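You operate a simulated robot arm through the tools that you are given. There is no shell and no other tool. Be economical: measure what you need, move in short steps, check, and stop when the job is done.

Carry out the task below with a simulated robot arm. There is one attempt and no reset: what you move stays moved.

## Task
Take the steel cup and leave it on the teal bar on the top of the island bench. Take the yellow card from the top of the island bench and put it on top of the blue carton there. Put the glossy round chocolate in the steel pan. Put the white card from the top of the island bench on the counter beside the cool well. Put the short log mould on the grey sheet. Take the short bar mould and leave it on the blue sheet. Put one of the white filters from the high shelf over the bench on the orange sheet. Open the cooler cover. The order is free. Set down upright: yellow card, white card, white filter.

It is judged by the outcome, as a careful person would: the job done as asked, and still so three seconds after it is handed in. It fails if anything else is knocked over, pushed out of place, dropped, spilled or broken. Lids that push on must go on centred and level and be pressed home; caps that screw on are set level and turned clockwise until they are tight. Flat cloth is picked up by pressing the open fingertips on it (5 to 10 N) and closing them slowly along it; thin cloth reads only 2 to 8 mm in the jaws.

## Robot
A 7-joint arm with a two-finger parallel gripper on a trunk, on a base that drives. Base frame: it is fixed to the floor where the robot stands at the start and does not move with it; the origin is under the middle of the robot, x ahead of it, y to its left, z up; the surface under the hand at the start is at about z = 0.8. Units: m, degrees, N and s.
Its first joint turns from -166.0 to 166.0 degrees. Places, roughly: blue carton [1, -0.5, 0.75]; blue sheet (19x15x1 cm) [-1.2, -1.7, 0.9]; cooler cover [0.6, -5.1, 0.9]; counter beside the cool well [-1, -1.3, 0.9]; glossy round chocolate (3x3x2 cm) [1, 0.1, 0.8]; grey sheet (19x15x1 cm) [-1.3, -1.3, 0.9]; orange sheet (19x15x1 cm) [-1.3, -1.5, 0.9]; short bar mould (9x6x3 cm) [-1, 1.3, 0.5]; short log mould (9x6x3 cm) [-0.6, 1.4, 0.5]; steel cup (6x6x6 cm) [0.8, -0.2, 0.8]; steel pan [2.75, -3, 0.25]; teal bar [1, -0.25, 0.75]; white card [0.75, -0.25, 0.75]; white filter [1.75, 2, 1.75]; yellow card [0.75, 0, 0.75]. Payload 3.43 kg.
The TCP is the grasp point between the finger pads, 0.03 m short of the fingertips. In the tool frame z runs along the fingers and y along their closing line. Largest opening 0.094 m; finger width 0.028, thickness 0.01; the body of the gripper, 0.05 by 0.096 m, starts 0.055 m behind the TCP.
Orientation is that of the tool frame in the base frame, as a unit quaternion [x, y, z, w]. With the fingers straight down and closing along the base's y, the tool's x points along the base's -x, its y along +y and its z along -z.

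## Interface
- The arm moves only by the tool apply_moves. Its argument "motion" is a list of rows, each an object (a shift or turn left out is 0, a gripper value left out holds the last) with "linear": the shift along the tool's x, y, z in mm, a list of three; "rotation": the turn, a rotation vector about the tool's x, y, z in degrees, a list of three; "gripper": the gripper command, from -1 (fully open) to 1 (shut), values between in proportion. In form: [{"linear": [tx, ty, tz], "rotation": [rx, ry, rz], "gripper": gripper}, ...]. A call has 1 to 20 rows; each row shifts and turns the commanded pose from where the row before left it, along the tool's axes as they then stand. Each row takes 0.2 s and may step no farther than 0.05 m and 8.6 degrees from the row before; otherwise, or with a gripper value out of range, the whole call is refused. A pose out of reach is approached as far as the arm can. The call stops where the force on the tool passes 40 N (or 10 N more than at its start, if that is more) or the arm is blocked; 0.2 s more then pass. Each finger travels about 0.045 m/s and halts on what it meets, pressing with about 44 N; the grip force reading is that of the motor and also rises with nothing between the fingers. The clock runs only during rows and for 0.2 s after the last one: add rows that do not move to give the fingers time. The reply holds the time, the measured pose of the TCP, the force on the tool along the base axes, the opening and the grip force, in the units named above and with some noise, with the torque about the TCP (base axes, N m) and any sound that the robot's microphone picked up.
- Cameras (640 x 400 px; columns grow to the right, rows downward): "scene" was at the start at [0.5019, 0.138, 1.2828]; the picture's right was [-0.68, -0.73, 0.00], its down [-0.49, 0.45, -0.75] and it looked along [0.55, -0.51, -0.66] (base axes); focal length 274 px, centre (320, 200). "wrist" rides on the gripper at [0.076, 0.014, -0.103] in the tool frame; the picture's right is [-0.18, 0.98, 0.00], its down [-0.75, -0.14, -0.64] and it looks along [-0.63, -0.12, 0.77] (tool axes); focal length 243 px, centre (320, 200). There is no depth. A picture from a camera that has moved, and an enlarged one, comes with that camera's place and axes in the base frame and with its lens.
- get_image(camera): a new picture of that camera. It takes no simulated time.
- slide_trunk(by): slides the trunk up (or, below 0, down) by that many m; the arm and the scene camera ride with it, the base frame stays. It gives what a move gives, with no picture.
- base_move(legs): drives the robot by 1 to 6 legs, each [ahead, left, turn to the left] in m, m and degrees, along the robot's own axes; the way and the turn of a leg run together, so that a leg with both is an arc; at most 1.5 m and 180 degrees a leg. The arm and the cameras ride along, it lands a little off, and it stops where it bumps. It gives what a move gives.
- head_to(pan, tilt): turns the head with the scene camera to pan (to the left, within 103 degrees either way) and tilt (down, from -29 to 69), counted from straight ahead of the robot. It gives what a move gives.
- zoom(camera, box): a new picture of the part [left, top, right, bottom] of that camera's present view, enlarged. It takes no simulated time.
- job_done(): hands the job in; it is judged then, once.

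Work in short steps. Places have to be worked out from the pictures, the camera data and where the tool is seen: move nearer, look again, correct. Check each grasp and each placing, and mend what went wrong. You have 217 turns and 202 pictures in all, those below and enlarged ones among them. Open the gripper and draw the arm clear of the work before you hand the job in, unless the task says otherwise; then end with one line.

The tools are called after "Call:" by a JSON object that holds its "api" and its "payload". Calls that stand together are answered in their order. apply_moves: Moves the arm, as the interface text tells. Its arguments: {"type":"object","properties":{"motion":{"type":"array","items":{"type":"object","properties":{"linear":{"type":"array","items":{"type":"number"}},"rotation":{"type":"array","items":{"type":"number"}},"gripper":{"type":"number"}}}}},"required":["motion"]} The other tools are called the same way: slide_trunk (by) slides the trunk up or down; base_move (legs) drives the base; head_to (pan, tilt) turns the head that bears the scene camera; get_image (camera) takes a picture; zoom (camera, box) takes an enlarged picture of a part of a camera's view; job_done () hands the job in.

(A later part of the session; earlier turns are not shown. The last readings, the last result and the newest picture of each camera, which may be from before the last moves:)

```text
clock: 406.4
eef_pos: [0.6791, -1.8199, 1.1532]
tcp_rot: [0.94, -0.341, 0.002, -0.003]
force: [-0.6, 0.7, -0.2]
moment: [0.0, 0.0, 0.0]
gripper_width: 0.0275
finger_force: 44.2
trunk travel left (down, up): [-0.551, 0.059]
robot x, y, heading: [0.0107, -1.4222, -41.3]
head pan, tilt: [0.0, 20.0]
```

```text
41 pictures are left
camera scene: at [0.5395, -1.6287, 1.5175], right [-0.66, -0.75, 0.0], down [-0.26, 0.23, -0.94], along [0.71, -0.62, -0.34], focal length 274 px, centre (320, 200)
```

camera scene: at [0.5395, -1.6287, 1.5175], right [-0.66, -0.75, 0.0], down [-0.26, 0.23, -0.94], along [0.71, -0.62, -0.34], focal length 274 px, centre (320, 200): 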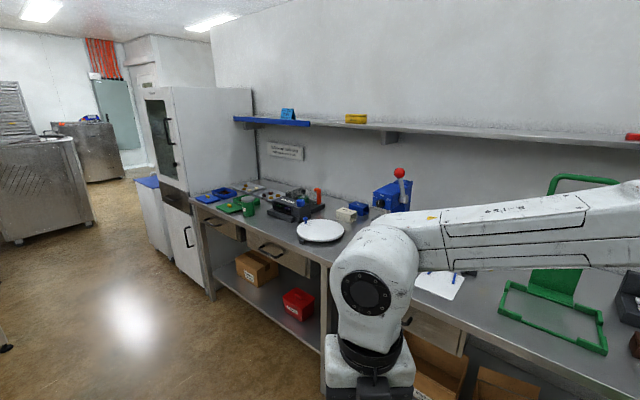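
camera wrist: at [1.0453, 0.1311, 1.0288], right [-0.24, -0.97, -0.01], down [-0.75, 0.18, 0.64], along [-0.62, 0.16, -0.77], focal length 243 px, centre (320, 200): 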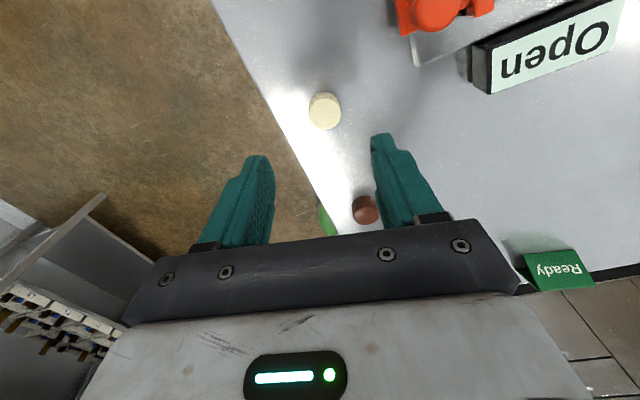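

The pan isn't visible from here; drive east between island and wall bench for a closer look.

Call:
{"api": "base_move", "payload": {"legs": [[1.01, 0.82, 0]]}}

Call:
{"api": "head_to", "payload": {"pan": 10, "tilt": 35}}

Call:
{"api": "get_image", "payload": {"camera": "scene"}}

```text
clock: 412.9
eef_pos: [1.9536, -1.9194, 1.1525]
tcp_rot: [0.934, -0.357, 0.002, -0.004]
force: [0.3, -0.2, 0.9]
moment: [0.01, 0.03, -0.01]
gripper_width: 0.0273
finger_force: 43.7
trunk travel left (down, up): [-0.551, 0.059]
robot x, y, heading: [1.2958, -1.4986, -43.1]
head pan, tilt: [0.0, 20.0]
```

```text
clock: 413.7
eef_pos: [1.9538, -1.9199, 1.1523]
tcp_rot: [0.934, -0.357, 0.002, -0.004]
force: [0.5, -0.5, -0.1]
moment: [0.01, -0.04, 0.0]
gripper_width: 0.0273
finger_force: 44.2
trunk travel left (down, up): [-0.551, 0.059]
robot x, y, heading: [1.2978, -1.5019, -43.1]
head pan, tilt: [10.0, 35.0]
```

```text
40 pictures are left
camera scene: at [1.8254, -1.7078, 1.4938], right [-0.55, -0.84, 0.0], down [-0.48, 0.31, -0.82], along [0.69, -0.45, -0.57], focal length 274 px, centre (320, 200)
```

scene: 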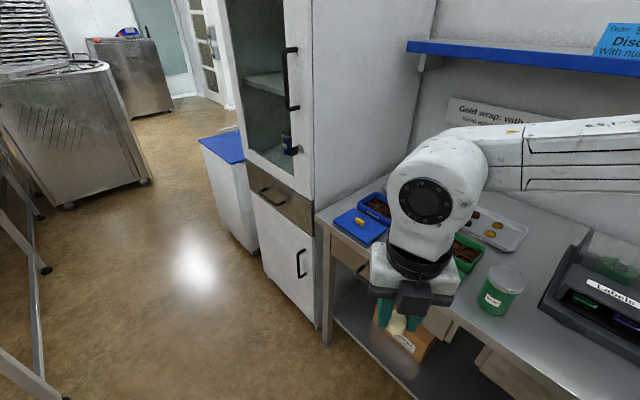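

The spot (2.75, −3, 0.25) falls inside the tall cabinet's lower part. Zoom to inspect its door and labels.

Call:
{"api": "zoom", "payload": {"camera": "scene", "box": [190, 120, 390, 350]}}

```text
1.74 times, centred on (290, 235) of scene
camera zoom: at [1.8254, -1.7078, 1.4938], right [-0.55, -0.84, 0.0], down [-0.48, 0.31, -0.82], along [0.69, -0.45, -0.57], focal length 477 px, centre (372, 139)
```

zoom: 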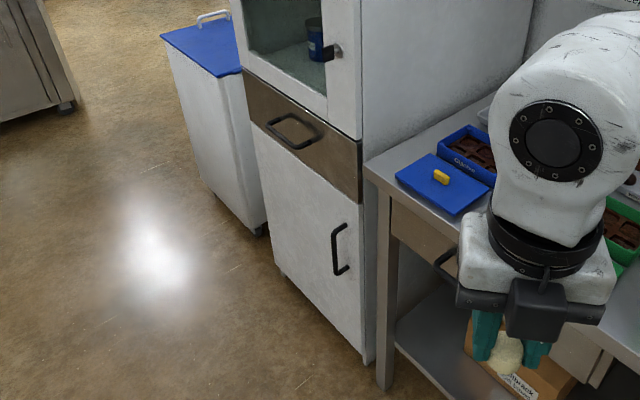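

I move in front of the cabinet/bench to view the bench top, cabinet and handle properly.

Call:
{"api": "base_move", "payload": {"legs": [[0.55, 0.8, 0], [0, 0, -47]]}}

Call:
{"api": "head_to", "payload": {"pan": 20, "tilt": 45}}

Call:
{"api": "get_image", "payload": {"camera": "scene"}}

```text
clock: 420.9
eef_pos: [2.3789, -2.0388, 1.1526]
tcp_rot: [0.713, -0.702, 0.004, -0.002]
force: [-1.0, -0.1, -1.2]
moment: [-0.02, 0.0, 0.02]
gripper_width: 0.0271
finger_force: 43.4
trunk travel left (down, up): [-0.551, 0.059]
robot x, y, heading: [2.2406, -1.2679, -90.7]
head pan, tilt: [10.0, 35.0]
```

```text
clock: 421.6
eef_pos: [2.378, -2.0397, 1.1526]
tcp_rot: [0.712, -0.702, 0.003, -0.003]
force: [-0.6, 0.1, 0.0]
moment: [-0.01, 0.01, 0.0]
gripper_width: 0.0272
finger_force: 43.7
trunk travel left (down, up): [-0.551, 0.059]
robot x, y, heading: [2.2436, -1.2737, -90.8]
head pan, tilt: [20.0, 45.0]
```

```text
38 pictures are left
camera scene: at [2.4603, -1.7922, 1.4789], right [-0.94, -0.33, 0.0], down [-0.24, 0.67, -0.71], along [0.24, -0.67, -0.71], focal length 274 px, centre (320, 200)
```

scene: 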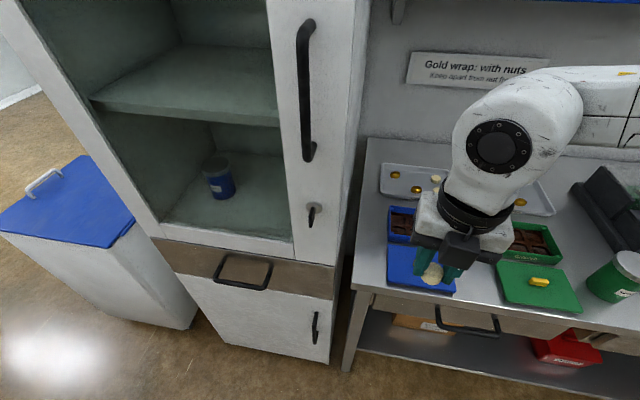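

The wall is at y≈−2.7, so both the pan (y −3) and the cooler (y −5.1) are in a room beyond it; a doorway appears to the east. I look that way.

Call:
{"api": "head_to", "payload": {"pan": 85, "tilt": 10}}

Call:
{"api": "get_image", "payload": {"camera": "scene"}}

```text
clock: 423.0
eef_pos: [2.378, -2.0388, 1.1519]
tcp_rot: [0.712, -0.702, 0.003, -0.002]
force: [0.4, -0.3, 0.5]
moment: [-0.04, -0.03, -0.01]
gripper_width: 0.0274
finger_force: 43.9
trunk travel left (down, up): [-0.551, 0.059]
robot x, y, heading: [2.2415, -1.27, -90.7]
head pan, tilt: [85.0, 10.0]
```

```text
37 pictures are left
camera scene: at [2.5257, -1.7245, 1.5338], right [-0.1, -1.0, 0.0], down [-0.17, 0.02, -0.98], along [0.98, -0.1, -0.17], focal length 274 px, centre (320, 200)
```

scene: 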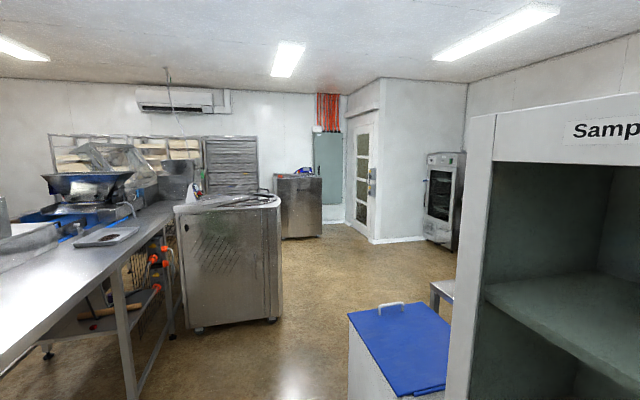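

The room continues south past the cabinet and bin. Drive east through the corridor, then turn south to look.

Call:
{"api": "base_move", "payload": {"legs": [[0, 0, 90], [1.5, -0.1, 0], [0.7, 0, 0], [0, 0, -75]]}}

Call:
{"api": "head_to", "payload": {"pan": -20, "tilt": 20}}

Call:
{"api": "get_image", "payload": {"camera": "scene"}}

```text
refused: leg 2 is longer than a leg can be; nothing moved
```

```text
clock: 424.8
eef_pos: [2.3792, -2.0377, 1.1533]
tcp_rot: [0.712, -0.702, 0.004, -0.003]
force: [-1.1, 0.5, 0.0]
moment: [0.01, -0.02, 0.0]
gripper_width: 0.0274
finger_force: 43.4
trunk travel left (down, up): [-0.551, 0.059]
robot x, y, heading: [2.2456, -1.2706, -90.4]
head pan, tilt: [-20.0, 20.0]
```

```text
36 pictures are left
camera scene: at [2.4006, -1.8027, 1.5176], right [-0.94, 0.35, 0.0], down [0.12, 0.32, -0.94], along [-0.33, -0.88, -0.34], focal length 274 px, centre (320, 200)
```

scene: 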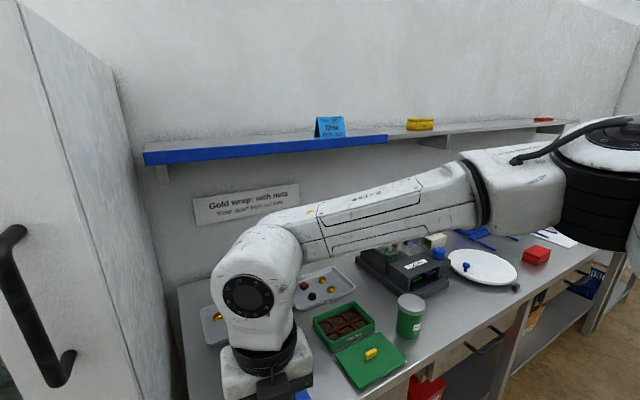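

Call:
{"api": "base_move", "payload": {"legs": [[0, 0, 90], [1.45, -0.1, 0], [0.7, 0, 0], [0, 0, -75]]}}

Call:
{"api": "head_to", "payload": {"pan": -10, "tilt": 20}}

Call:
{"api": "get_image", "payload": {"camera": "scene"}}

```text
clock: 426.4
eef_pos: [2.5624, -1.9822, 1.1518]
tcp_rot: [0.783, -0.621, -0.003, 0.003]
force: [-0.5, -0.1, -0.5]
moment: [0.01, -0.16, -0.14]
gripper_width: 0.027
finger_force: 44.0
trunk travel left (down, up): [-0.551, 0.059]
robot x, y, heading: [2.246, -1.2713, -75.7]
head pan, tilt: [-20.0, 20.0]
stopped in leg 1: the force on the tool passed its limit at 132 N (the readings are from after the stop); the commanded pose is now the measured one
```

```text
clock: 427.1
eef_pos: [2.564, -1.9825, 1.1526]
tcp_rot: [0.783, -0.622, -0.003, 0.003]
force: [-2.9, -1.3, 0.5]
moment: [0.04, -0.35, -0.36]
gripper_width: 0.0277
finger_force: 43.9
trunk travel left (down, up): [-0.551, 0.059]
robot x, y, heading: [2.2426, -1.2705, -75.5]
head pan, tilt: [-10.0, 20.0]
```

```text
35 pictures are left
camera scene: at [2.5475, -1.7446, 1.5176], right [-1.0, -0.08, 0.0], down [-0.03, 0.34, -0.94], along [0.07, -0.94, -0.34], focal length 274 px, centre (320, 200)
```

scene: 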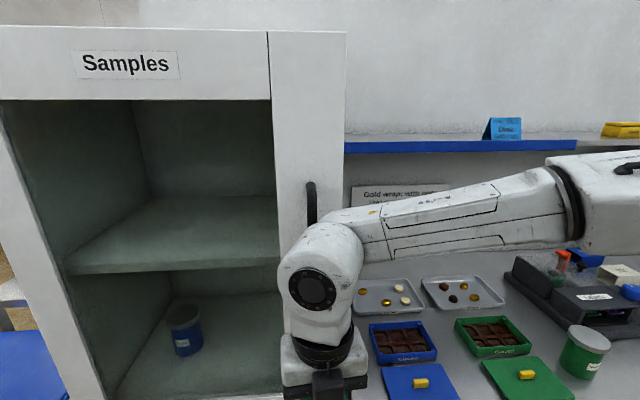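

The hand touched the cabinet while turning. Back off, draw the arm in, then turn and go.

Call:
{"api": "base_move", "payload": {"legs": [[-0.2, 0, 0]]}}

Call:
{"api": "apply_moves", "payload": {"motion": [{"linear": [-40, 0, 0]}, {"linear": [-40, 0, 0]}, {"linear": [-40, 0, 0]}, {"linear": [-30, 0, 0]}, {}]}}

Call:
{"api": "base_move", "payload": {"legs": [[0, 0, 75], [1.0, 0, 0], [1.2, -0.25, 0], [0, 0, -75]]}}

Call:
{"api": "get_image", "payload": {"camera": "scene"}}

```text
clock: 428.7
eef_pos: [2.5125, -1.7911, 1.152]
tcp_rot: [0.782, -0.623, -0.003, 0.002]
force: [0.3, 0.6, -0.2]
moment: [0.01, 0.0, 0.0]
gripper_width: 0.0271
finger_force: 43.6
trunk travel left (down, up): [-0.551, 0.059]
robot x, y, heading: [2.1947, -1.0805, -75.7]
head pan, tilt: [-10.0, 20.0]
```

```text
clock: 429.9
eef_pos: [2.4794, -1.6439, 1.1551]
tcp_rot: [0.782, -0.623, -0.002, 0.004]
force: [0.1, 0.0, -0.7]
moment: [-0.04, 0.02, -0.01]
gripper_width: 0.0271
finger_force: 44.5
trunk travel left (down, up): [-0.551, 0.059]
robot x, y, heading: [2.1965, -1.0827, -75.6]
head pan, tilt: [-10.0, 20.0]
```

```text
clock: 436.1
eef_pos: [3.2189, -0.9886, 1.1533]
tcp_rot: [1.0, -0.031, -0.002, 0.004]
force: [0.6, 0.4, 0.1]
moment: [-0.04, 0.05, -0.01]
gripper_width: 0.027
finger_force: 44.0
trunk travel left (down, up): [-0.551, 0.059]
robot x, y, heading: [2.5958, -1.1016, -2.3]
head pan, tilt: [-10.0, 20.0]
stopped in leg 2: the robot was blocked; the commanded pose is now the measured one
```

```text
34 pictures are left
camera scene: at [3.1367, -0.9448, 1.5174], right [-0.21, -0.98, 0.0], down [-0.33, 0.07, -0.94], along [0.92, -0.2, -0.34], focal length 274 px, centre (320, 200)
```

scene: 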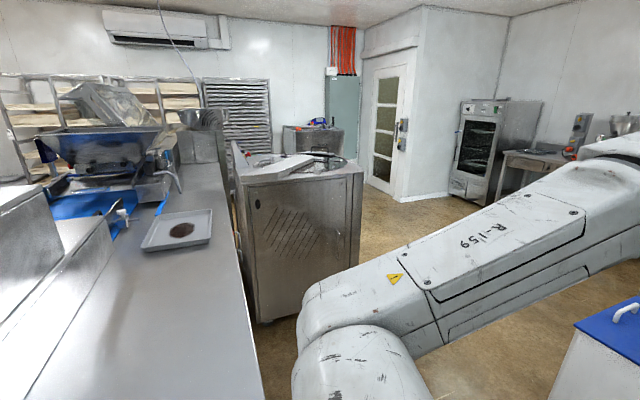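

Bumped the table leg; back off, shift south, and continue along y≈−1.5.

Call:
{"api": "base_move", "payload": {"legs": [[-0.1, 0, 2.3], [0, -0.42, 0], [1.0, 0, 0], [0.9, 0, 0], [0, 0, -75]]}}

Call:
{"api": "get_image", "payload": {"camera": "scene"}}

```text
clock: 451.5
eef_pos: [4.6331, -2.087, 1.1536]
tcp_rot: [0.784, -0.62, -0.003, 0.001]
force: [0.2, 0.4, -1.0]
moment: [-0.01, -0.01, -0.02]
gripper_width: 0.0275
finger_force: 44.0
trunk travel left (down, up): [-0.551, 0.059]
robot x, y, heading: [4.3416, -1.5259, -75.7]
head pan, tilt: [-10.0, 20.0]
```

```text
33 pictures are left
camera scene: at [4.6506, -1.9957, 1.5176], right [-1.0, -0.08, 0.0], down [-0.03, 0.34, -0.94], along [0.07, -0.94, -0.34], focal length 274 px, centre (320, 200)
```

scene: 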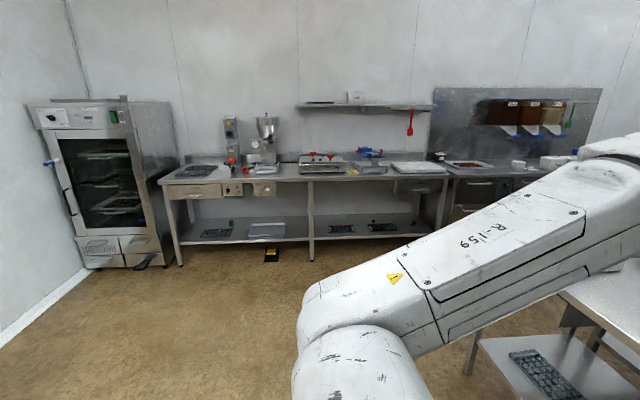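

South room found; a table with a low shelf lies to the right. Drive south and look west at it.

Call:
{"api": "base_move", "payload": {"legs": [[0, 0, -15], [1.3, 0.1, 0]]}}

Call:
{"api": "head_to", "payload": {"pan": -60, "tilt": 25}}

Call:
{"api": "get_image", "payload": {"camera": "scene"}}

Call:
{"api": "get_image", "payload": {"camera": "wrist"}}

```text
clock: 458.8
eef_pos: [4.5005, -3.4216, 1.1529]
tcp_rot: [-0.678, 0.735, 0.004, -0.001]
force: [0.3, 0.0, 0.3]
moment: [0.01, 0.0, -0.01]
gripper_width: 0.0273
finger_force: 44.5
trunk travel left (down, up): [-0.551, 0.059]
robot x, y, heading: [4.3976, -2.7933, -93.5]
head pan, tilt: [-10.0, 20.0]
```

```text
clock: 460.0
eef_pos: [4.4998, -3.4224, 1.1528]
tcp_rot: [-0.677, 0.736, 0.003, -0.001]
force: [-0.5, 0.0, -0.5]
moment: [0.0, -0.02, -0.01]
gripper_width: 0.0273
finger_force: 44.5
trunk travel left (down, up): [-0.551, 0.059]
robot x, y, heading: [4.3981, -2.797, -93.4]
head pan, tilt: [-60.0, 25.0]
```

```text
32 pictures are left
camera scene: at [4.4836, -3.2925, 1.5095], right [-0.45, 0.89, 0.0], down [0.38, 0.19, -0.91], along [-0.81, -0.41, -0.42], focal length 274 px, centre (320, 200)
```

scene: 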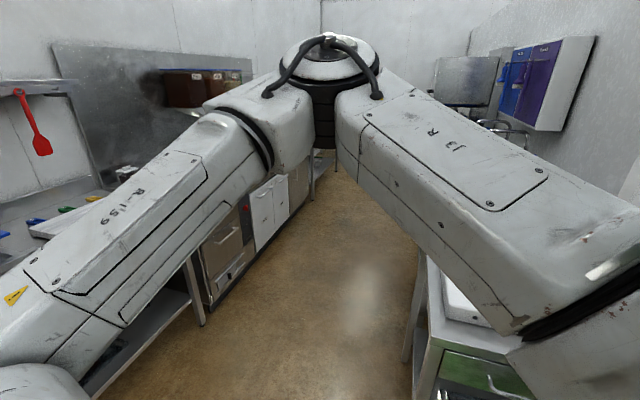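

```text
31 pictures are left
camera wrist: at [4.4796, -3.4977, 1.2562], right [-0.96, 0.26, 0.01], down [0.21, 0.74, 0.64], along [0.16, 0.62, -0.77], focal length 243 px, centre (320, 200)
```

wrist: 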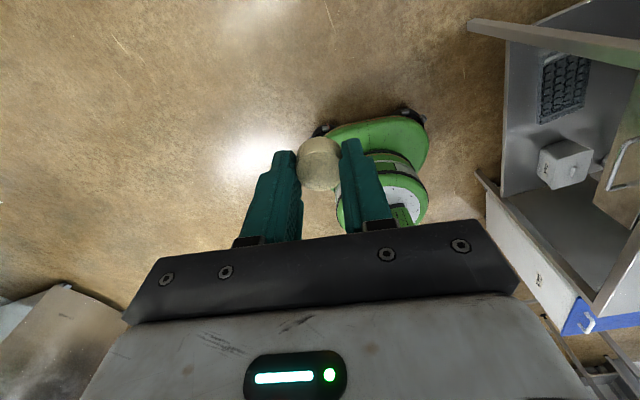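

The corridor is ~1.2 m wide (y −3.35 to −4.55). Drive in, turn west, advance, then face north toward the low shelf.

Call:
{"api": "base_move", "payload": {"legs": [[1.15, 0, 0], [0, 0, -86.6], [1.4, 0, 0]]}}

Call:
{"api": "head_to", "payload": {"pan": -55, "tilt": 45}}

Call:
{"api": "get_image", "payload": {"camera": "scene"}}

```text
clock: 476.1
eef_pos: [2.2932, -3.9827, 1.1533]
tcp_rot: [0.038, 0.999, 0.004, 0.002]
force: [-0.1, 0.7, 0.1]
moment: [-0.01, -0.02, -0.03]
gripper_width: 0.027
finger_force: 43.7
trunk travel left (down, up): [-0.551, 0.059]
robot x, y, heading: [2.9193, -3.8789, 177.2]
head pan, tilt: [-60.0, 25.0]
```

```text
clock: 477.0
eef_pos: [2.2922, -3.9823, 1.1534]
tcp_rot: [0.038, 0.999, 0.004, 0.002]
force: [-0.5, -0.5, 0.1]
moment: [0.0, 0.0, -0.01]
gripper_width: 0.0272
finger_force: 44.2
trunk travel left (down, up): [-0.551, 0.059]
robot x, y, heading: [2.9154, -3.8759, 176.9]
head pan, tilt: [-55.0, 45.0]
```

```text
30 pictures are left
camera scene: at [2.42, -3.9801, 1.479], right [0.85, 0.53, 0.0], down [0.37, -0.6, -0.71], along [-0.37, 0.6, -0.71], focal length 274 px, centre (320, 200)
```

scene: 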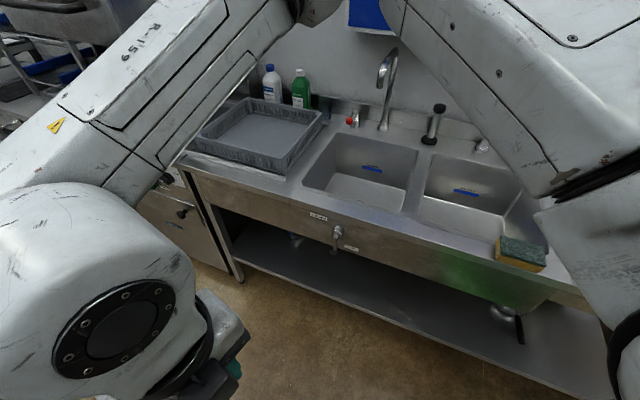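

It's a sink bench with a low shelf; the pan must be under the right basin. Turn to face north, back off, lower the trunk, and look under.

Call:
{"api": "base_move", "payload": {"legs": [[0, 0, -86.9], [-0.25, 0, 0]]}}

Call:
{"api": "slide_trunk", "payload": {"by": -0.4}}

Call:
{"api": "head_to", "payload": {"pan": 10, "tilt": 35}}

Call:
{"api": "get_image", "payload": {"camera": "scene"}}

```text
clock: 482.5
eef_pos: [2.7747, -3.5115, 1.1527]
tcp_rot: [0.712, 0.702, 0.001, 0.004]
force: [-0.7, 0.4, 0.4]
moment: [-0.01, -0.02, 0.0]
gripper_width: 0.0273
finger_force: 44.0
trunk travel left (down, up): [-0.551, 0.059]
robot x, y, heading: [2.9167, -4.129, 90.6]
head pan, tilt: [-55.0, 45.0]
```

```text
clock: 486.3
eef_pos: [2.7737, -3.5114, 0.754]
tcp_rot: [0.712, 0.702, 0.001, 0.004]
force: [0.7, 0.8, 0.0]
moment: [-0.02, 0.02, 0.04]
gripper_width: 0.0273
finger_force: 43.8
trunk travel left (down, up): [-0.151, 0.459]
robot x, y, heading: [2.915, -4.1262, 90.5]
head pan, tilt: [-55.0, 45.0]
```

```text
clock: 487.7
eef_pos: [2.7752, -3.5111, 0.7532]
tcp_rot: [0.712, 0.703, 0.002, 0.003]
force: [-0.8, -0.2, -0.1]
moment: [0.02, -0.02, -0.01]
gripper_width: 0.0272
finger_force: 43.9
trunk travel left (down, up): [-0.151, 0.459]
robot x, y, heading: [2.9136, -4.1275, 90.4]
head pan, tilt: [10.0, 35.0]
```

```text
29 pictures are left
camera scene: at [2.7011, -3.6, 1.0937], right [0.98, 0.18, 0.0], down [0.1, -0.56, -0.82], along [-0.15, 0.81, -0.57], focal length 274 px, centre (320, 200)
```

scene: 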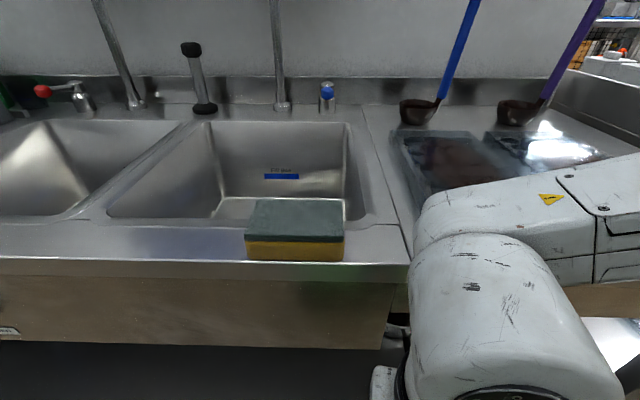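

Pitch the tool forward 75° and lower it, so the wrist camera can look under the sink.

Call:
{"api": "apply_moves", "payload": {"motion": [{"rotation": [0, 8.4, 0]}, {"rotation": [0, 8.4, 0]}, {"rotation": [0, 8.4, 0]}, {"rotation": [0, 8.4, 0]}, {"rotation": [0, 8.4, 0]}, {"rotation": [0, 8.4, 0]}, {"rotation": [0, 8.4, 0]}, {"rotation": [0, 8.4, 0]}, {"rotation": [0, 7.8, 0]}, {"linear": [-43, 0, 11.6]}, {"linear": [-43, 0, 11.6]}, {"linear": [-43, 0, 11.6]}, {"linear": [-43, 0, 11.6]}, {"linear": [-43, 0, 11.6]}, {}]}}

Call:
{"api": "get_image", "payload": {"camera": "wrist"}}

```text
clock: 490.9
eef_pos: [2.7659, -3.6204, 0.5869]
tcp_rot: [0.673, 0.657, 0.251, -0.229]
force: [-0.2, 0.0, -0.5]
moment: [-0.02, -0.01, 0.01]
gripper_width: 0.0271
finger_force: 44.5
out of reach, approached as far as the arm can: row 5, 6, 7, 8, 9, 10, 11
trunk travel left (down, up): [-0.151, 0.459]
robot x, y, heading: [2.9158, -4.1274, 90.5]
head pan, tilt: [10.0, 35.0]
```

```text
28 pictures are left
camera wrist: at [2.7767, -3.6276, 0.7141], right [0.98, -0.17, -0.1], down [-0.17, -0.98, 0.01], along [-0.1, 0.01, -1.0], focal length 243 px, centre (320, 200)
```

wrist: 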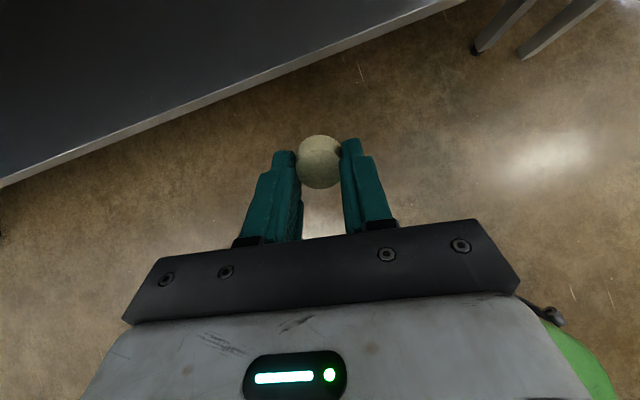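

Too close for that pitch; lower, extend forward under the sink, then pitch more.

Call:
{"api": "apply_moves", "payload": {"motion": [{"linear": [-21, 0, 26]}, {"linear": [-21, 0, 26]}, {"linear": [-21, 0, 26]}, {"linear": [29, 0, 24]}, {"linear": [29, 0, 24]}, {"linear": [29, 0, 24]}, {"linear": [29, 0, 24]}, {"linear": [29, 0, 24]}, {"rotation": [0, 8.3, 0]}, {"rotation": [0, 8.3, 0]}, {"rotation": [0, 8.3, 0]}, {"rotation": [0, 5, 0]}, {}]}}

Call:
{"api": "get_image", "payload": {"camera": "wrist"}}

```text
clock: 493.7
eef_pos: [2.7442, -3.4378, 0.4982]
tcp_rot: [0.587, 0.575, 0.417, -0.389]
force: [1.2, 0.3, -0.2]
moment: [-0.02, 0.03, 0.04]
gripper_width: 0.0274
finger_force: 43.7
out of reach, approached as far as the arm can: row 11, 12
trunk travel left (down, up): [-0.151, 0.459]
robot x, y, heading: [2.9157, -4.1264, 90.3]
head pan, tilt: [10.0, 35.0]
```

```text
27 pictures are left
camera wrist: at [2.7533, -3.5069, 0.6071], right [0.98, -0.1, -0.15], down [-0.16, -0.86, -0.48], along [-0.08, 0.5, -0.86], focal length 243 px, centre (320, 200)
```

wrist: 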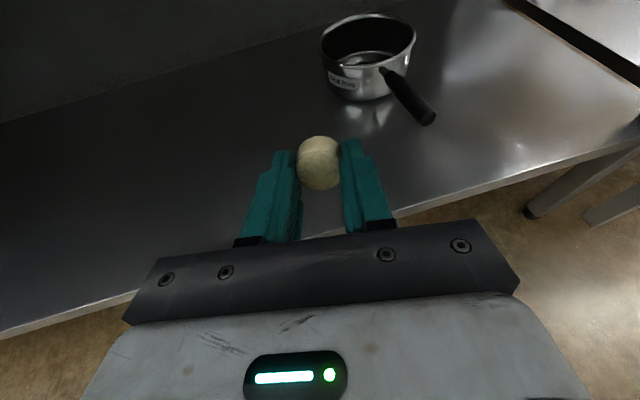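

Found the steel saucepan: centre ≈(2.86, −2.96), rim ≈0.30, Ø≈0.2. Lower with the trunk, then drive sideways and forward under the sink.

Call:
{"api": "slide_trunk", "payload": {"by": -0.11}}

Call:
{"api": "base_move", "payload": {"legs": [[0, -0.115, 0], [0.22, 0, 0]]}}

Call:
{"api": "get_image", "payload": {"camera": "wrist"}}

```text
clock: 495.1
eef_pos: [2.7455, -3.4364, 0.3886]
tcp_rot: [0.587, 0.576, 0.417, -0.388]
force: [-0.6, 0.0, -0.9]
moment: [-0.02, 0.03, 0.01]
gripper_width: 0.0272
finger_force: 44.2
trunk travel left (down, up): [-0.041, 0.569]
robot x, y, heading: [2.9162, -4.1296, 90.9]
head pan, tilt: [10.0, 35.0]
```

```text
clock: 497.8
eef_pos: [2.8728, -3.2965, 0.3352]
tcp_rot: [0.607, 0.614, 0.38, -0.332]
force: [-0.1, 1.5, -0.4]
moment: [0.01, 0.03, -0.01]
gripper_width: 0.0274
finger_force: 44.4
trunk travel left (down, up): [-0.041, 0.569]
robot x, y, heading: [3.032, -3.9102, 90.4]
head pan, tilt: [10.0, 35.0]
stopped in leg 2: the robot was blocked; the commanded pose is now the measured one
```

```text
26 pictures are left
camera wrist: at [2.8781, -3.3487, 0.4527], right [0.99, -0.11, -0.1], down [-0.14, -0.93, -0.35], along [-0.05, 0.36, -0.93], focal length 243 px, centre (320, 200)
```

wrist: 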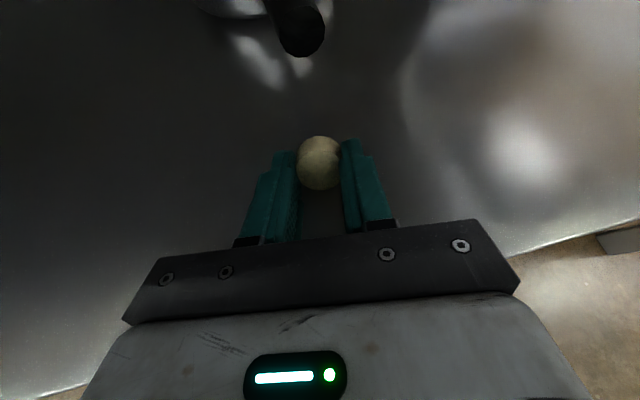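

Something blocked. I check with the head camera.

Call:
{"api": "head_to", "payload": {"pan": -20, "tilt": 55}}

Call:
{"api": "get_image", "payload": {"camera": "scene"}}

```text
clock: 498.7
eef_pos: [2.872, -3.2944, 0.3352]
tcp_rot: [0.607, 0.612, 0.382, -0.335]
force: [-0.2, -0.9, -0.1]
moment: [-0.01, -0.01, 0.0]
gripper_width: 0.0271
finger_force: 44.2
trunk travel left (down, up): [-0.041, 0.569]
robot x, y, heading: [3.0317, -3.913, 90.3]
head pan, tilt: [-20.0, 55.0]
```

```text
25 pictures are left
camera scene: at [2.8551, -3.4017, 0.9554], right [0.94, -0.34, 0.0], down [-0.27, -0.77, -0.57], along [0.19, 0.54, -0.82], focal length 274 px, centre (320, 200)
```

scene: 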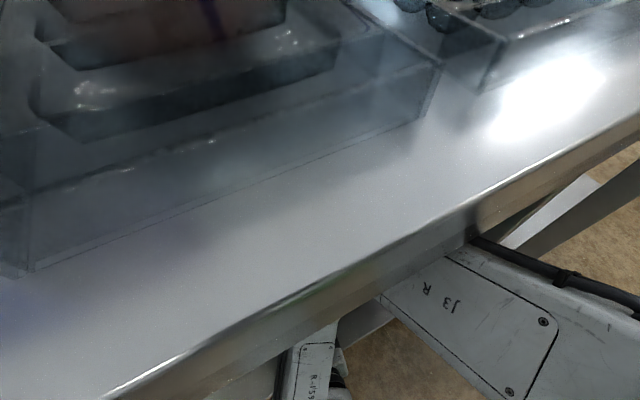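

The elbow meets the bench's front edge. Back off 6 cm, raise the tool a bit, and extend the arm forward instead.

Call:
{"api": "base_move", "payload": {"legs": [[-0.08, 0, 0]]}}

Call:
{"api": "apply_moves", "payload": {"motion": [{"linear": [22, 0, -12]}, {"linear": [22, 0, -12]}, {"linear": [21.3, 0, 38.5]}, {"linear": [21.3, 0, 38.5]}, {"linear": [21.3, 0, 38.5]}, {"linear": [21.3, 0, 38.5]}, {}]}}

Call:
{"api": "get_image", "payload": {"camera": "wrist"}}

```text
clock: 499.8
eef_pos: [2.8722, -3.3754, 0.3358]
tcp_rot: [0.606, 0.611, 0.382, -0.336]
force: [-0.3, -0.8, -0.1]
moment: [-0.01, -0.06, 0.0]
gripper_width: 0.027
finger_force: 43.8
trunk travel left (down, up): [-0.041, 0.569]
robot x, y, heading: [3.0286, -3.9893, 90.5]
head pan, tilt: [-20.0, 55.0]
```

```text
clock: 501.2
eef_pos: [2.8463, -3.2886, 0.3293]
tcp_rot: [0.614, 0.646, 0.339, -0.299]
force: [-0.4, 3.2, 24.7]
moment: [0.47, 0.22, 0.06]
gripper_width: 0.0271
finger_force: 44.3
trunk travel left (down, up): [-0.041, 0.569]
robot x, y, heading: [3.0287, -3.9959, 91.5]
head pan, tilt: [-20.0, 55.0]
stopped in row 6: the force on the tool passed its limit at 172 N (the readings are from after the stop); the commanded pose is now the measured one
```

```text
24 pictures are left
camera wrist: at [2.8525, -3.3261, 0.4532], right [0.99, -0.09, -0.08], down [-0.11, -0.97, -0.24], along [-0.05, 0.24, -0.97], focal length 243 px, centre (320, 200)
```

wrist: 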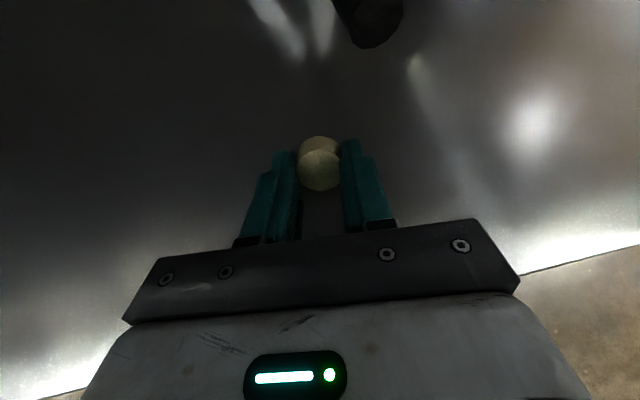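

Shelf is higher than I assumed (~0.30) and the pan handle tip is right ahead (≈(2.87, −3.285, 0.40)). Retreat and look again from higher.

Call:
{"api": "apply_moves", "payload": {"motion": [{"linear": [-12, 0, -38]}, {"linear": [-12, 0, -38]}, {"linear": [-12, 0, -38]}, {}]}}

Call:
{"api": "slide_trunk", "payload": {"by": 0.12}}

Call:
{"api": "get_image", "payload": {"camera": "wrist"}}

```text
clock: 502.2
eef_pos: [2.8468, -3.397, 0.3711]
tcp_rot: [0.615, 0.644, 0.341, -0.302]
force: [0.2, 0.3, 0.2]
moment: [0.01, -0.02, -0.02]
gripper_width: 0.0272
finger_force: 43.8
trunk travel left (down, up): [-0.041, 0.569]
robot x, y, heading: [3.0284, -3.9936, 91.1]
head pan, tilt: [-20.0, 55.0]
```

```text
clock: 503.4
eef_pos: [2.8571, -3.4946, 0.4335]
tcp_rot: [0.633, 0.675, 0.291, -0.244]
force: [0.0, -11.9, -4.1]
moment: [0.97, -0.02, 0.0]
gripper_width: 0.0273
finger_force: 43.8
trunk travel left (down, up): [-0.135, 0.475]
robot x, y, heading: [3.0263, -3.9943, 91.5]
head pan, tilt: [-20.0, 55.0]
stopped: the arm was blocked; the commanded pose is now the measured one
```

```text
23 pictures are left
camera wrist: at [2.8601, -3.5117, 0.5609], right [0.99, -0.1, -0.04], down [-0.11, -0.99, -0.08], along [-0.04, 0.08, -1.0], focal length 243 px, centre (320, 200)
```

wrist: 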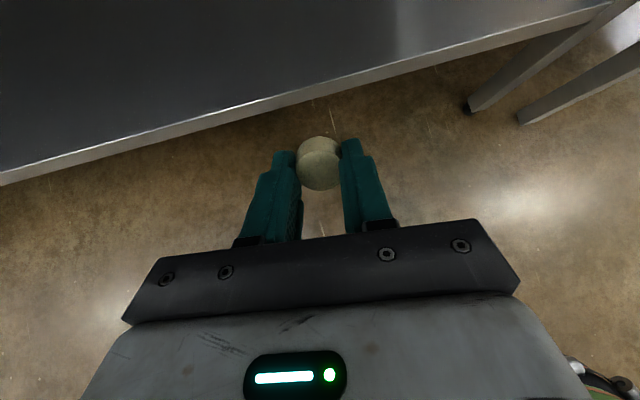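

Back the base off, then lift the hand, extend and re-pitch in the clear.

Call:
{"api": "base_move", "payload": {"legs": [[-0.14, 0, -1.2]]}}

Call:
{"api": "apply_moves", "payload": {"motion": [{"linear": [35, 0, -35]}, {"linear": [28, 0, -28]}, {"linear": [34, 0, 34]}, {"linear": [34, 0, 34]}, {"linear": [34, 0, 34]}, {"linear": [34, 0, 34]}, {"rotation": [0, 7, 0]}, {"rotation": [0, 7, 0]}, {"rotation": [0, 7, 0]}, {}]}}

Call:
{"api": "get_image", "payload": {"camera": "wrist"}}

```text
clock: 504.7
eef_pos: [2.8684, -3.6201, 0.4321]
tcp_rot: [0.64, 0.665, 0.297, -0.244]
force: [-0.3, 0.1, -0.2]
moment: [-0.03, 0.03, -0.01]
gripper_width: 0.0274
finger_force: 44.1
trunk travel left (down, up): [-0.135, 0.475]
robot x, y, heading: [3.0261, -4.1288, 90.3]
head pan, tilt: [-20.0, 55.0]
```

```text
clock: 506.9
eef_pos: [2.8614, -3.4279, 0.5219]
tcp_rot: [0.575, 0.609, 0.409, -0.361]
force: [0.0, 0.7, -0.2]
moment: [0.02, -0.01, 0.04]
gripper_width: 0.0273
finger_force: 43.9
trunk travel left (down, up): [-0.135, 0.475]
robot x, y, heading: [3.0291, -4.1314, 90.1]
head pan, tilt: [-20.0, 55.0]
```

```text
22 pictures are left
camera wrist: at [2.865, -3.4903, 0.6345], right [0.99, -0.07, -0.09], down [-0.1, -0.89, -0.44], along [-0.05, 0.44, -0.89], focal length 243 px, centre (320, 200)
```

wrist: 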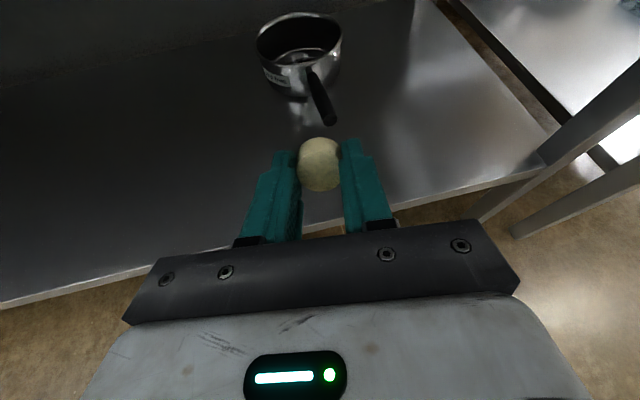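

Pan located: rim centre (2.84, −3.095, 0.39), handle toward me with tip at z≈0.41. Go in at z≈0.49, above the handle, by extending the arm.

Call:
{"api": "apply_moves", "payload": {"motion": [{"linear": [-27, -3, 12]}, {"linear": [18, -3, 40.5]}, {"linear": [18, -3, 40.5]}, {"linear": [18, -3, 40.5]}, {"linear": [18, -3, 40.5]}, {}]}}

Call:
{"api": "get_image", "payload": {"camera": "wrist"}}

```text
clock: 508.3
eef_pos: [2.8445, -3.2542, 0.4855]
tcp_rot: [0.575, 0.612, 0.407, -0.361]
force: [0.8, -0.1, 0.3]
moment: [0.01, -0.01, 0.0]
gripper_width: 0.0271
finger_force: 43.7
trunk travel left (down, up): [-0.135, 0.475]
robot x, y, heading: [3.0314, -4.1321, 90.3]
head pan, tilt: [-20.0, 55.0]
```

```text
21 pictures are left
camera wrist: at [2.8491, -3.3162, 0.5989], right [0.99, -0.07, -0.08], down [-0.1, -0.9, -0.43], along [-0.05, 0.44, -0.9], focal length 243 px, centre (320, 200)
```

wrist: 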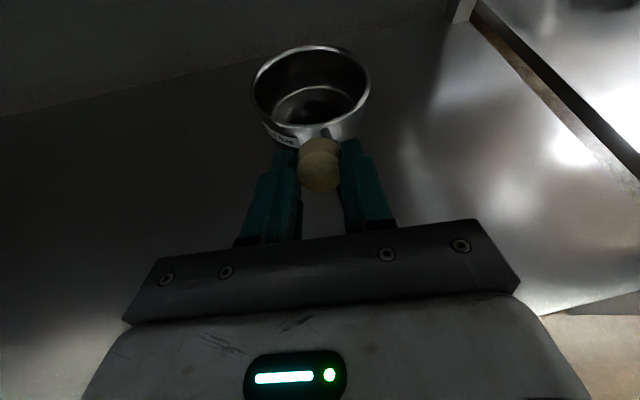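

Clear path. Extend 15 cm more over the pan, then reduce the pitch and check.

Call:
{"api": "apply_moves", "payload": {"motion": [{"linear": [18, -2, 40.5]}, {"linear": [18, -2, 40.5]}, {"linear": [18, -2, 40.5]}, {"linear": [8, 0, 18]}, {"rotation": [0, -5, 0]}, {"rotation": [0, -4, 0]}, {}]}}

Call:
{"api": "get_image", "payload": {"camera": "wrist"}}

```text
clock: 510.1
eef_pos: [2.8521, -3.1325, 0.4374]
tcp_rot: [0.619, 0.649, 0.339, -0.285]
force: [0.5, 0.0, -0.6]
moment: [-0.02, 0.01, 0.0]
gripper_width: 0.0273
finger_force: 44.1
trunk travel left (down, up): [-0.135, 0.475]
robot x, y, heading: [3.0328, -4.1331, 89.6]
head pan, tilt: [-20.0, 55.0]
stopped in row 7: the arm was blocked; the commanded pose is now the measured one
```

```text
20 pictures are left
camera wrist: at [2.8551, -3.1674, 0.5613], right [0.99, -0.11, -0.06], down [-0.12, -0.97, -0.22], along [-0.03, 0.22, -0.97], focal length 243 px, centre (320, 200)
```

wrist: 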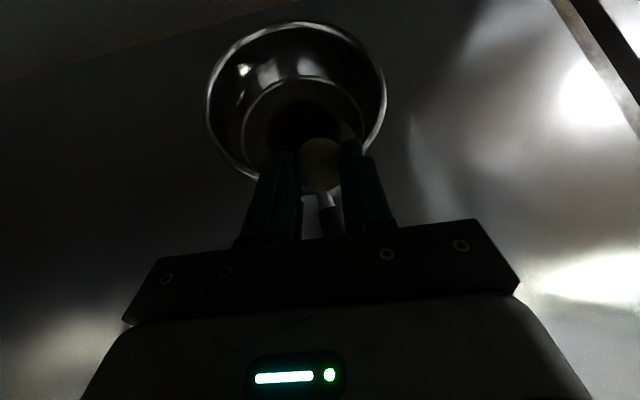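

Blocked after the pitch change (wrist likely against the apron). Restore the 66° pitch and advance ~5 cm more.

Call:
{"api": "apply_moves", "payload": {"motion": [{"linear": [12, 0, -9], "rotation": [0, 6.5, 0]}, {"linear": [12, 0, -9], "rotation": [0, 6.5, 0]}, {"linear": [9, -5, 20]}, {"linear": [9, -5, 20]}, {"linear": [6, 0, 14]}, {}]}}

```text
clock: 511.5
eef_pos: [2.8376, -3.0707, 0.4685]
tcp_rot: [0.575, 0.611, 0.409, -0.359]
force: [-0.1, 0.7, -0.3]
moment: [-0.03, 0.02, 0.04]
gripper_width: 0.0271
finger_force: 43.7
trunk travel left (down, up): [-0.135, 0.475]
robot x, y, heading: [3.0299, -4.1348, 90.1]
head pan, tilt: [-20.0, 55.0]
```

Choc is right over the pan centre. Lower 5 cm with the trunk and check.

Call:
{"api": "slide_trunk", "payload": {"by": -0.05}}

Call:
{"api": "get_image", "payload": {"camera": "wrist"}}

```text
clock: 512.4
eef_pos: [2.8382, -3.0703, 0.4175]
tcp_rot: [0.576, 0.61, 0.41, -0.357]
force: [0.0, 0.3, 0.4]
moment: [0.03, 0.0, 0.0]
gripper_width: 0.0276
finger_force: 43.9
trunk travel left (down, up): [-0.085, 0.525]
robot x, y, heading: [3.0316, -4.1353, 89.6]
head pan, tilt: [-20.0, 55.0]
```

```text
19 pictures are left
camera wrist: at [2.8425, -3.1336, 0.5301], right [0.99, -0.07, -0.08], down [-0.1, -0.89, -0.43], along [-0.04, 0.44, -0.9], focal length 243 px, centre (320, 200)
```

wrist: 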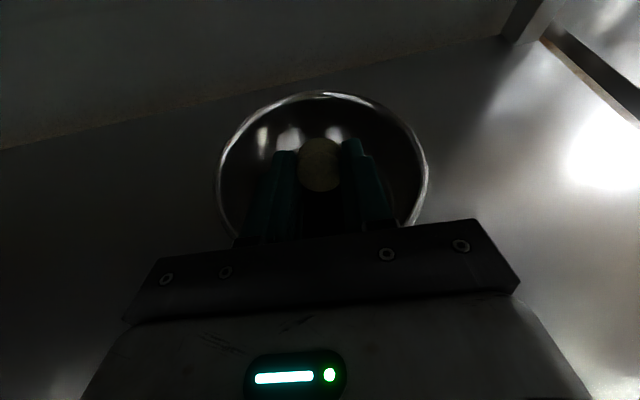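

The chocolate is centred inside the pan's rim. Open gently to release.

Call:
{"api": "apply_moves", "payload": {"motion": [{"gripper": 0.3}, {"gripper": 0.1}, {}, {}, {}]}}

Call:
{"api": "slide_trunk", "payload": {"by": 0.04}}

Call:
{"api": "apply_moves", "payload": {"motion": [{"linear": [-12, 0, -40.5]}, {"linear": [-14, 0, -40.5]}, {"linear": [-18, 0, -40.5]}, {}]}}

Call:
{"api": "get_image", "payload": {"camera": "wrist"}}

```text
clock: 513.6
eef_pos: [2.8384, -3.0715, 0.4179]
tcp_rot: [0.576, 0.61, 0.41, -0.358]
force: [-0.4, 0.3, -0.5]
moment: [-0.01, -0.01, 0.0]
gripper_width: 0.0426
finger_force: 0.1
trunk travel left (down, up): [-0.085, 0.525]
robot x, y, heading: [3.035, -4.1368, 89.8]
head pan, tilt: [-20.0, 55.0]
```

```text
clock: 514.4
eef_pos: [2.8374, -3.0706, 0.4576]
tcp_rot: [0.576, 0.611, 0.409, -0.358]
force: [-0.4, 0.2, -0.1]
moment: [0.0, -0.03, 0.02]
gripper_width: 0.0421
finger_force: 0.1
trunk travel left (down, up): [-0.125, 0.485]
robot x, y, heading: [3.0336, -4.1344, 89.4]
head pan, tilt: [-20.0, 55.0]
```

```text
clock: 515.4
eef_pos: [2.8437, -3.2072, 0.4588]
tcp_rot: [0.579, 0.611, 0.409, -0.354]
force: [0.3, -0.9, -0.2]
moment: [-0.03, 0.01, 0.03]
gripper_width: 0.0424
finger_force: 0.1
trunk travel left (down, up): [-0.125, 0.485]
robot x, y, heading: [3.0337, -4.1368, 89.7]
head pan, tilt: [-20.0, 55.0]
```

```text
18 pictures are left
camera wrist: at [2.8461, -3.2675, 0.5726], right [0.99, -0.08, -0.08], down [-0.11, -0.9, -0.43], along [-0.04, 0.43, -0.9], focal length 243 px, centre (320, 200)
```

wrist: 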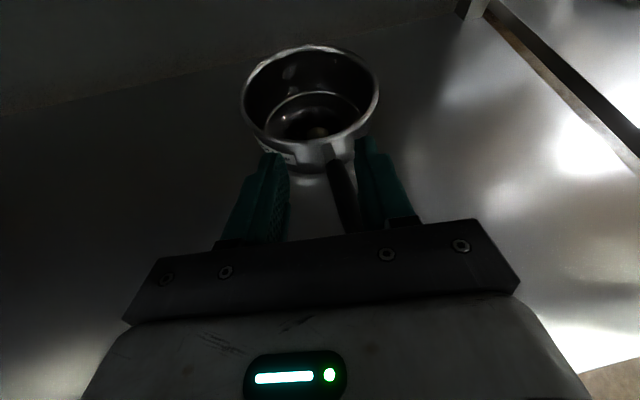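

The chocolate is in the pan. Withdraw the arm fully from under the bench.

Call:
{"api": "apply_moves", "payload": {"motion": [{"linear": [-18, 0, -40.5]}, {"linear": [-18, 0, -40.5]}, {"linear": [-18, 0, -40.5]}, {"linear": [-18, 0, -40.5]}, {"linear": [-18, 0, -40.5]}, {"linear": [-18, 0, -40.5]}, {}]}}

Call:
{"api": "apply_moves", "payload": {"motion": [{"rotation": [0, -8, 0]}, {"rotation": [0, -8, 0]}, {"rotation": [0, -8, 0]}, {"rotation": [0, -8, 0]}, {"rotation": [0, -8, 0]}, {"rotation": [0, -8, 0]}, {"rotation": [0, -8, 0]}, {"rotation": [0, -8, 0]}, {}]}}

Call:
{"api": "slide_trunk", "payload": {"by": 0.4}}

```text
clock: 517.0
eef_pos: [2.836, -3.4657, 0.4651]
tcp_rot: [0.576, 0.611, 0.409, -0.358]
force: [-0.4, -0.6, 0.0]
moment: [-0.04, -0.02, -0.01]
gripper_width: 0.0424
finger_force: 0.0
trunk travel left (down, up): [-0.125, 0.485]
robot x, y, heading: [3.0345, -4.134, 89.5]
head pan, tilt: [-20.0, 55.0]
```

```text
clock: 519.0
eef_pos: [2.8381, -3.4664, 0.4682]
tcp_rot: [0.706, 0.707, 0.041, 0.019]
force: [-0.4, -0.7, 0.8]
moment: [0.02, -0.02, 0.04]
gripper_width: 0.0424
finger_force: 0.0
trunk travel left (down, up): [-0.125, 0.485]
robot x, y, heading: [3.0327, -4.1371, 89.6]
head pan, tilt: [-20.0, 55.0]
```

```text
clock: 521.2
eef_pos: [2.8395, -3.4842, 0.6932]
tcp_rot: [0.702, 0.711, 0.031, 0.034]
force: [-0.8, -2.2, 1.4]
moment: [0.16, -0.01, 0.02]
gripper_width: 0.0421
finger_force: 0.0
trunk travel left (down, up): [-0.352, 0.258]
robot x, y, heading: [3.0285, -4.1359, 89.4]
head pan, tilt: [-20.0, 55.0]
stopped: the force on the tool passed its limit at 134 N (the readings are from after the stop); the commanded pose is now the measured one
```

The camera touched the bench underside. Lower slightly, pull the hand back toward the robot, then raise.

Call:
{"api": "slide_trunk", "payload": {"by": -0.04}}

Call:
{"api": "base_move", "payload": {"legs": [[-0.08, 0, 0]]}}

Call:
{"api": "apply_moves", "payload": {"motion": [{"linear": [-40, 0, 0]}, {"linear": [-40, 0, 0]}, {"linear": [-30, 0, 0]}, {}]}}

Call:
{"api": "slide_trunk", "payload": {"by": 0.4}}

```text
clock: 522.0
eef_pos: [2.8406, -3.488, 0.6513]
tcp_rot: [0.701, 0.712, 0.032, 0.035]
force: [0.0, 0.1, -0.1]
moment: [-0.02, -0.02, -0.02]
gripper_width: 0.0423
finger_force: 0.0
trunk travel left (down, up): [-0.312, 0.298]
robot x, y, heading: [3.0328, -4.1336, 89.4]
head pan, tilt: [-20.0, 55.0]
```

```text
clock: 523.1
eef_pos: [2.8403, -3.5645, 0.6502]
tcp_rot: [0.704, 0.708, 0.032, 0.035]
force: [0.4, 0.4, 0.1]
moment: [0.01, 0.0, -0.03]
gripper_width: 0.0422
finger_force: 0.0
trunk travel left (down, up): [-0.312, 0.298]
robot x, y, heading: [3.0336, -4.2171, 89.7]
head pan, tilt: [-20.0, 55.0]
```

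```text
clock: 524.1
eef_pos: [2.8409, -3.6729, 0.6482]
tcp_rot: [0.704, 0.709, 0.032, 0.034]
force: [0.3, 0.1, 0.0]
moment: [0.03, -0.01, 0.01]
gripper_width: 0.0425
finger_force: 0.0
trunk travel left (down, up): [-0.312, 0.298]
robot x, y, heading: [3.0317, -4.2165, 89.5]
head pan, tilt: [-20.0, 55.0]
```

```text
clock: 527.0
eef_pos: [2.8407, -3.6717, 0.9473]
tcp_rot: [0.703, 0.709, 0.032, 0.035]
force: [0.5, -0.6, 0.0]
moment: [-0.01, 0.02, 0.01]
gripper_width: 0.0422
finger_force: 0.1
out of reach, approached as far as the arm can: row 1
trunk travel left (down, up): [-0.61, 0.0]
robot x, y, heading: [3.0324, -4.2186, 89.7]
head pan, tilt: [-20.0, 55.0]
```

Raise the hand, then move toward the cooler in the west and look.

Call:
{"api": "apply_moves", "payload": {"motion": [{"linear": [0, 0, -45]}, {"linear": [0, 0, -45]}, {"linear": [0, 0, -45]}, {"linear": [0, 0, -45]}, {}]}}

Call:
{"api": "base_move", "payload": {"legs": [[0.27, 0, 0], [0, 0, 90], [0.9, 0, 0]]}}

Call:
{"api": "head_to", "payload": {"pan": 15, "tilt": 25}}

Call:
{"api": "get_image", "payload": {"camera": "scene"}}

```text
clock: 528.2
eef_pos: [2.8224, -3.6693, 1.1249]
tcp_rot: [0.704, 0.709, 0.032, 0.034]
force: [-1.1, -0.6, -0.8]
moment: [0.0, -0.01, 0.01]
gripper_width: 0.0425
finger_force: 0.0
trunk travel left (down, up): [-0.61, 0.0]
robot x, y, heading: [3.0317, -4.2138, 89.6]
head pan, tilt: [-20.0, 55.0]
```

```text
clock: 538.3
eef_pos: [1.5927, -4.1515, 1.125]
tcp_rot: [-0.012, 0.999, 0.047, 0.002]
force: [-0.4, 0.9, -0.9]
moment: [-0.03, 0.02, 0.03]
gripper_width: 0.0422
finger_force: 0.1
trunk travel left (down, up): [-0.61, 0.0]
robot x, y, heading: [2.1378, -3.9348, -179.2]
head pan, tilt: [-20.0, 55.0]
```

```text
clock: 539.3
eef_pos: [1.593, -4.1523, 1.124]
tcp_rot: [-0.011, 0.999, 0.048, 0.002]
force: [-0.2, -1.0, 0.0]
moment: [0.04, 0.01, -0.01]
gripper_width: 0.0422
finger_force: 0.0
trunk travel left (down, up): [-0.61, 0.0]
robot x, y, heading: [2.1346, -3.9347, -179.4]
head pan, tilt: [15.0, 25.0]
```

```text
17 pictures are left
camera scene: at [1.6054, -4.1568, 1.5684], right [-0.27, 0.96, 0.0], down [0.41, 0.11, -0.91], along [-0.87, -0.24, -0.42], focal length 274 px, centre (320, 200)
```

scene: 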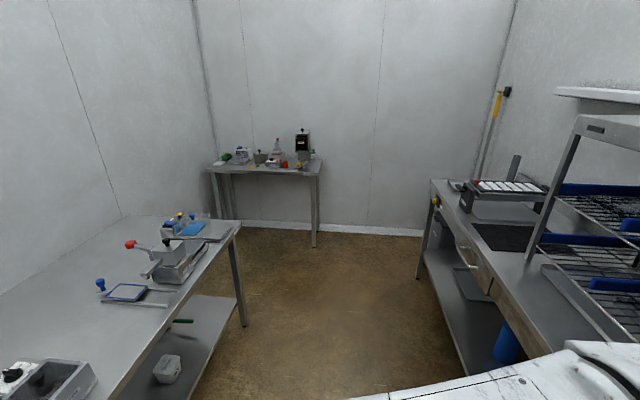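

The cooler should be at about pixel (194, 218): the device at the far end of the left bench. Zoom in.

Call:
{"api": "zoom", "payload": {"camera": "scene", "box": [90, 195, 250, 320]}}

```text
3.20 times, centred on (170, 258) of scene
camera zoom: at [1.6054, -4.1568, 1.5684], right [-0.27, 0.96, 0.0], down [0.41, 0.11, -0.91], along [-0.87, -0.24, -0.42], focal length 878 px, centre (800, 16)
```

zoom: 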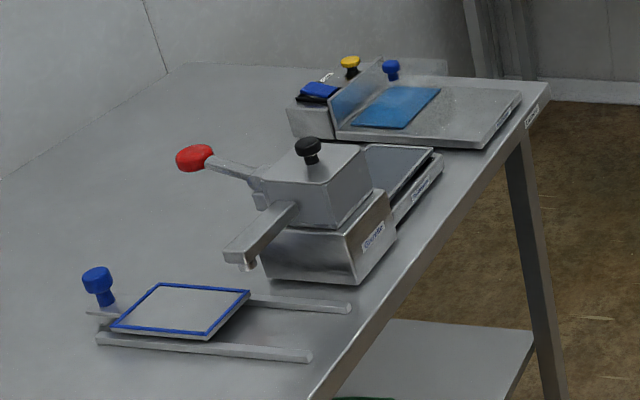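

Drive closer along the corridor and face the bench.

Call:
{"api": "base_move", "payload": {"legs": [[1.15, 0.17, 0]]}}

Call:
{"api": "head_to", "payload": {"pan": 50, "tilt": 40}}

Call:
{"api": "get_image", "payload": {"camera": "scene"}}

```text
clock: 545.1
eef_pos: [0.469, -4.3371, 1.124]
tcp_rot: [-0.015, 0.999, 0.047, 0.002]
force: [0.0, 0.9, -0.2]
moment: [0.02, 0.0, -0.01]
gripper_width: 0.0425
finger_force: 0.1
trunk travel left (down, up): [-0.61, 0.0]
robot x, y, heading: [1.0131, -4.1165, -179.3]
head pan, tilt: [15.0, 25.0]
```

```text
clock: 546.2
eef_pos: [0.4694, -4.3373, 1.1245]
tcp_rot: [-0.014, 0.999, 0.047, 0.0]
force: [0.6, 0.5, 0.0]
moment: [0.02, 0.01, -0.01]
gripper_width: 0.0424
finger_force: 0.1
trunk travel left (down, up): [-0.61, 0.0]
robot x, y, heading: [1.0086, -4.1169, -179.0]
head pan, tilt: [50.0, 40.0]
```

```text
15 pictures are left
camera scene: at [0.5171, -4.3825, 1.5452], right [-0.78, 0.63, 0.0], down [0.41, 0.5, -0.77], along [-0.48, -0.59, -0.64], focal length 274 px, centre (320, 200)
```

scene: 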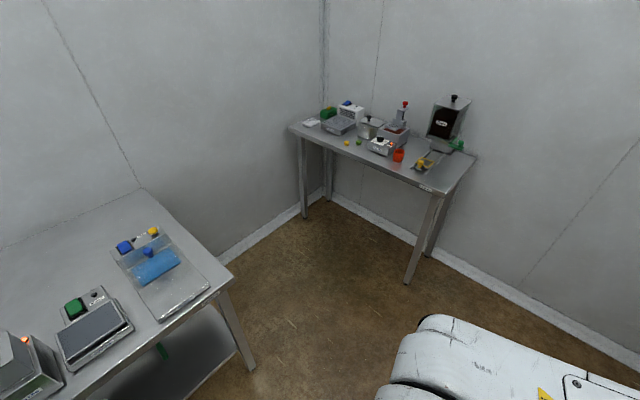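

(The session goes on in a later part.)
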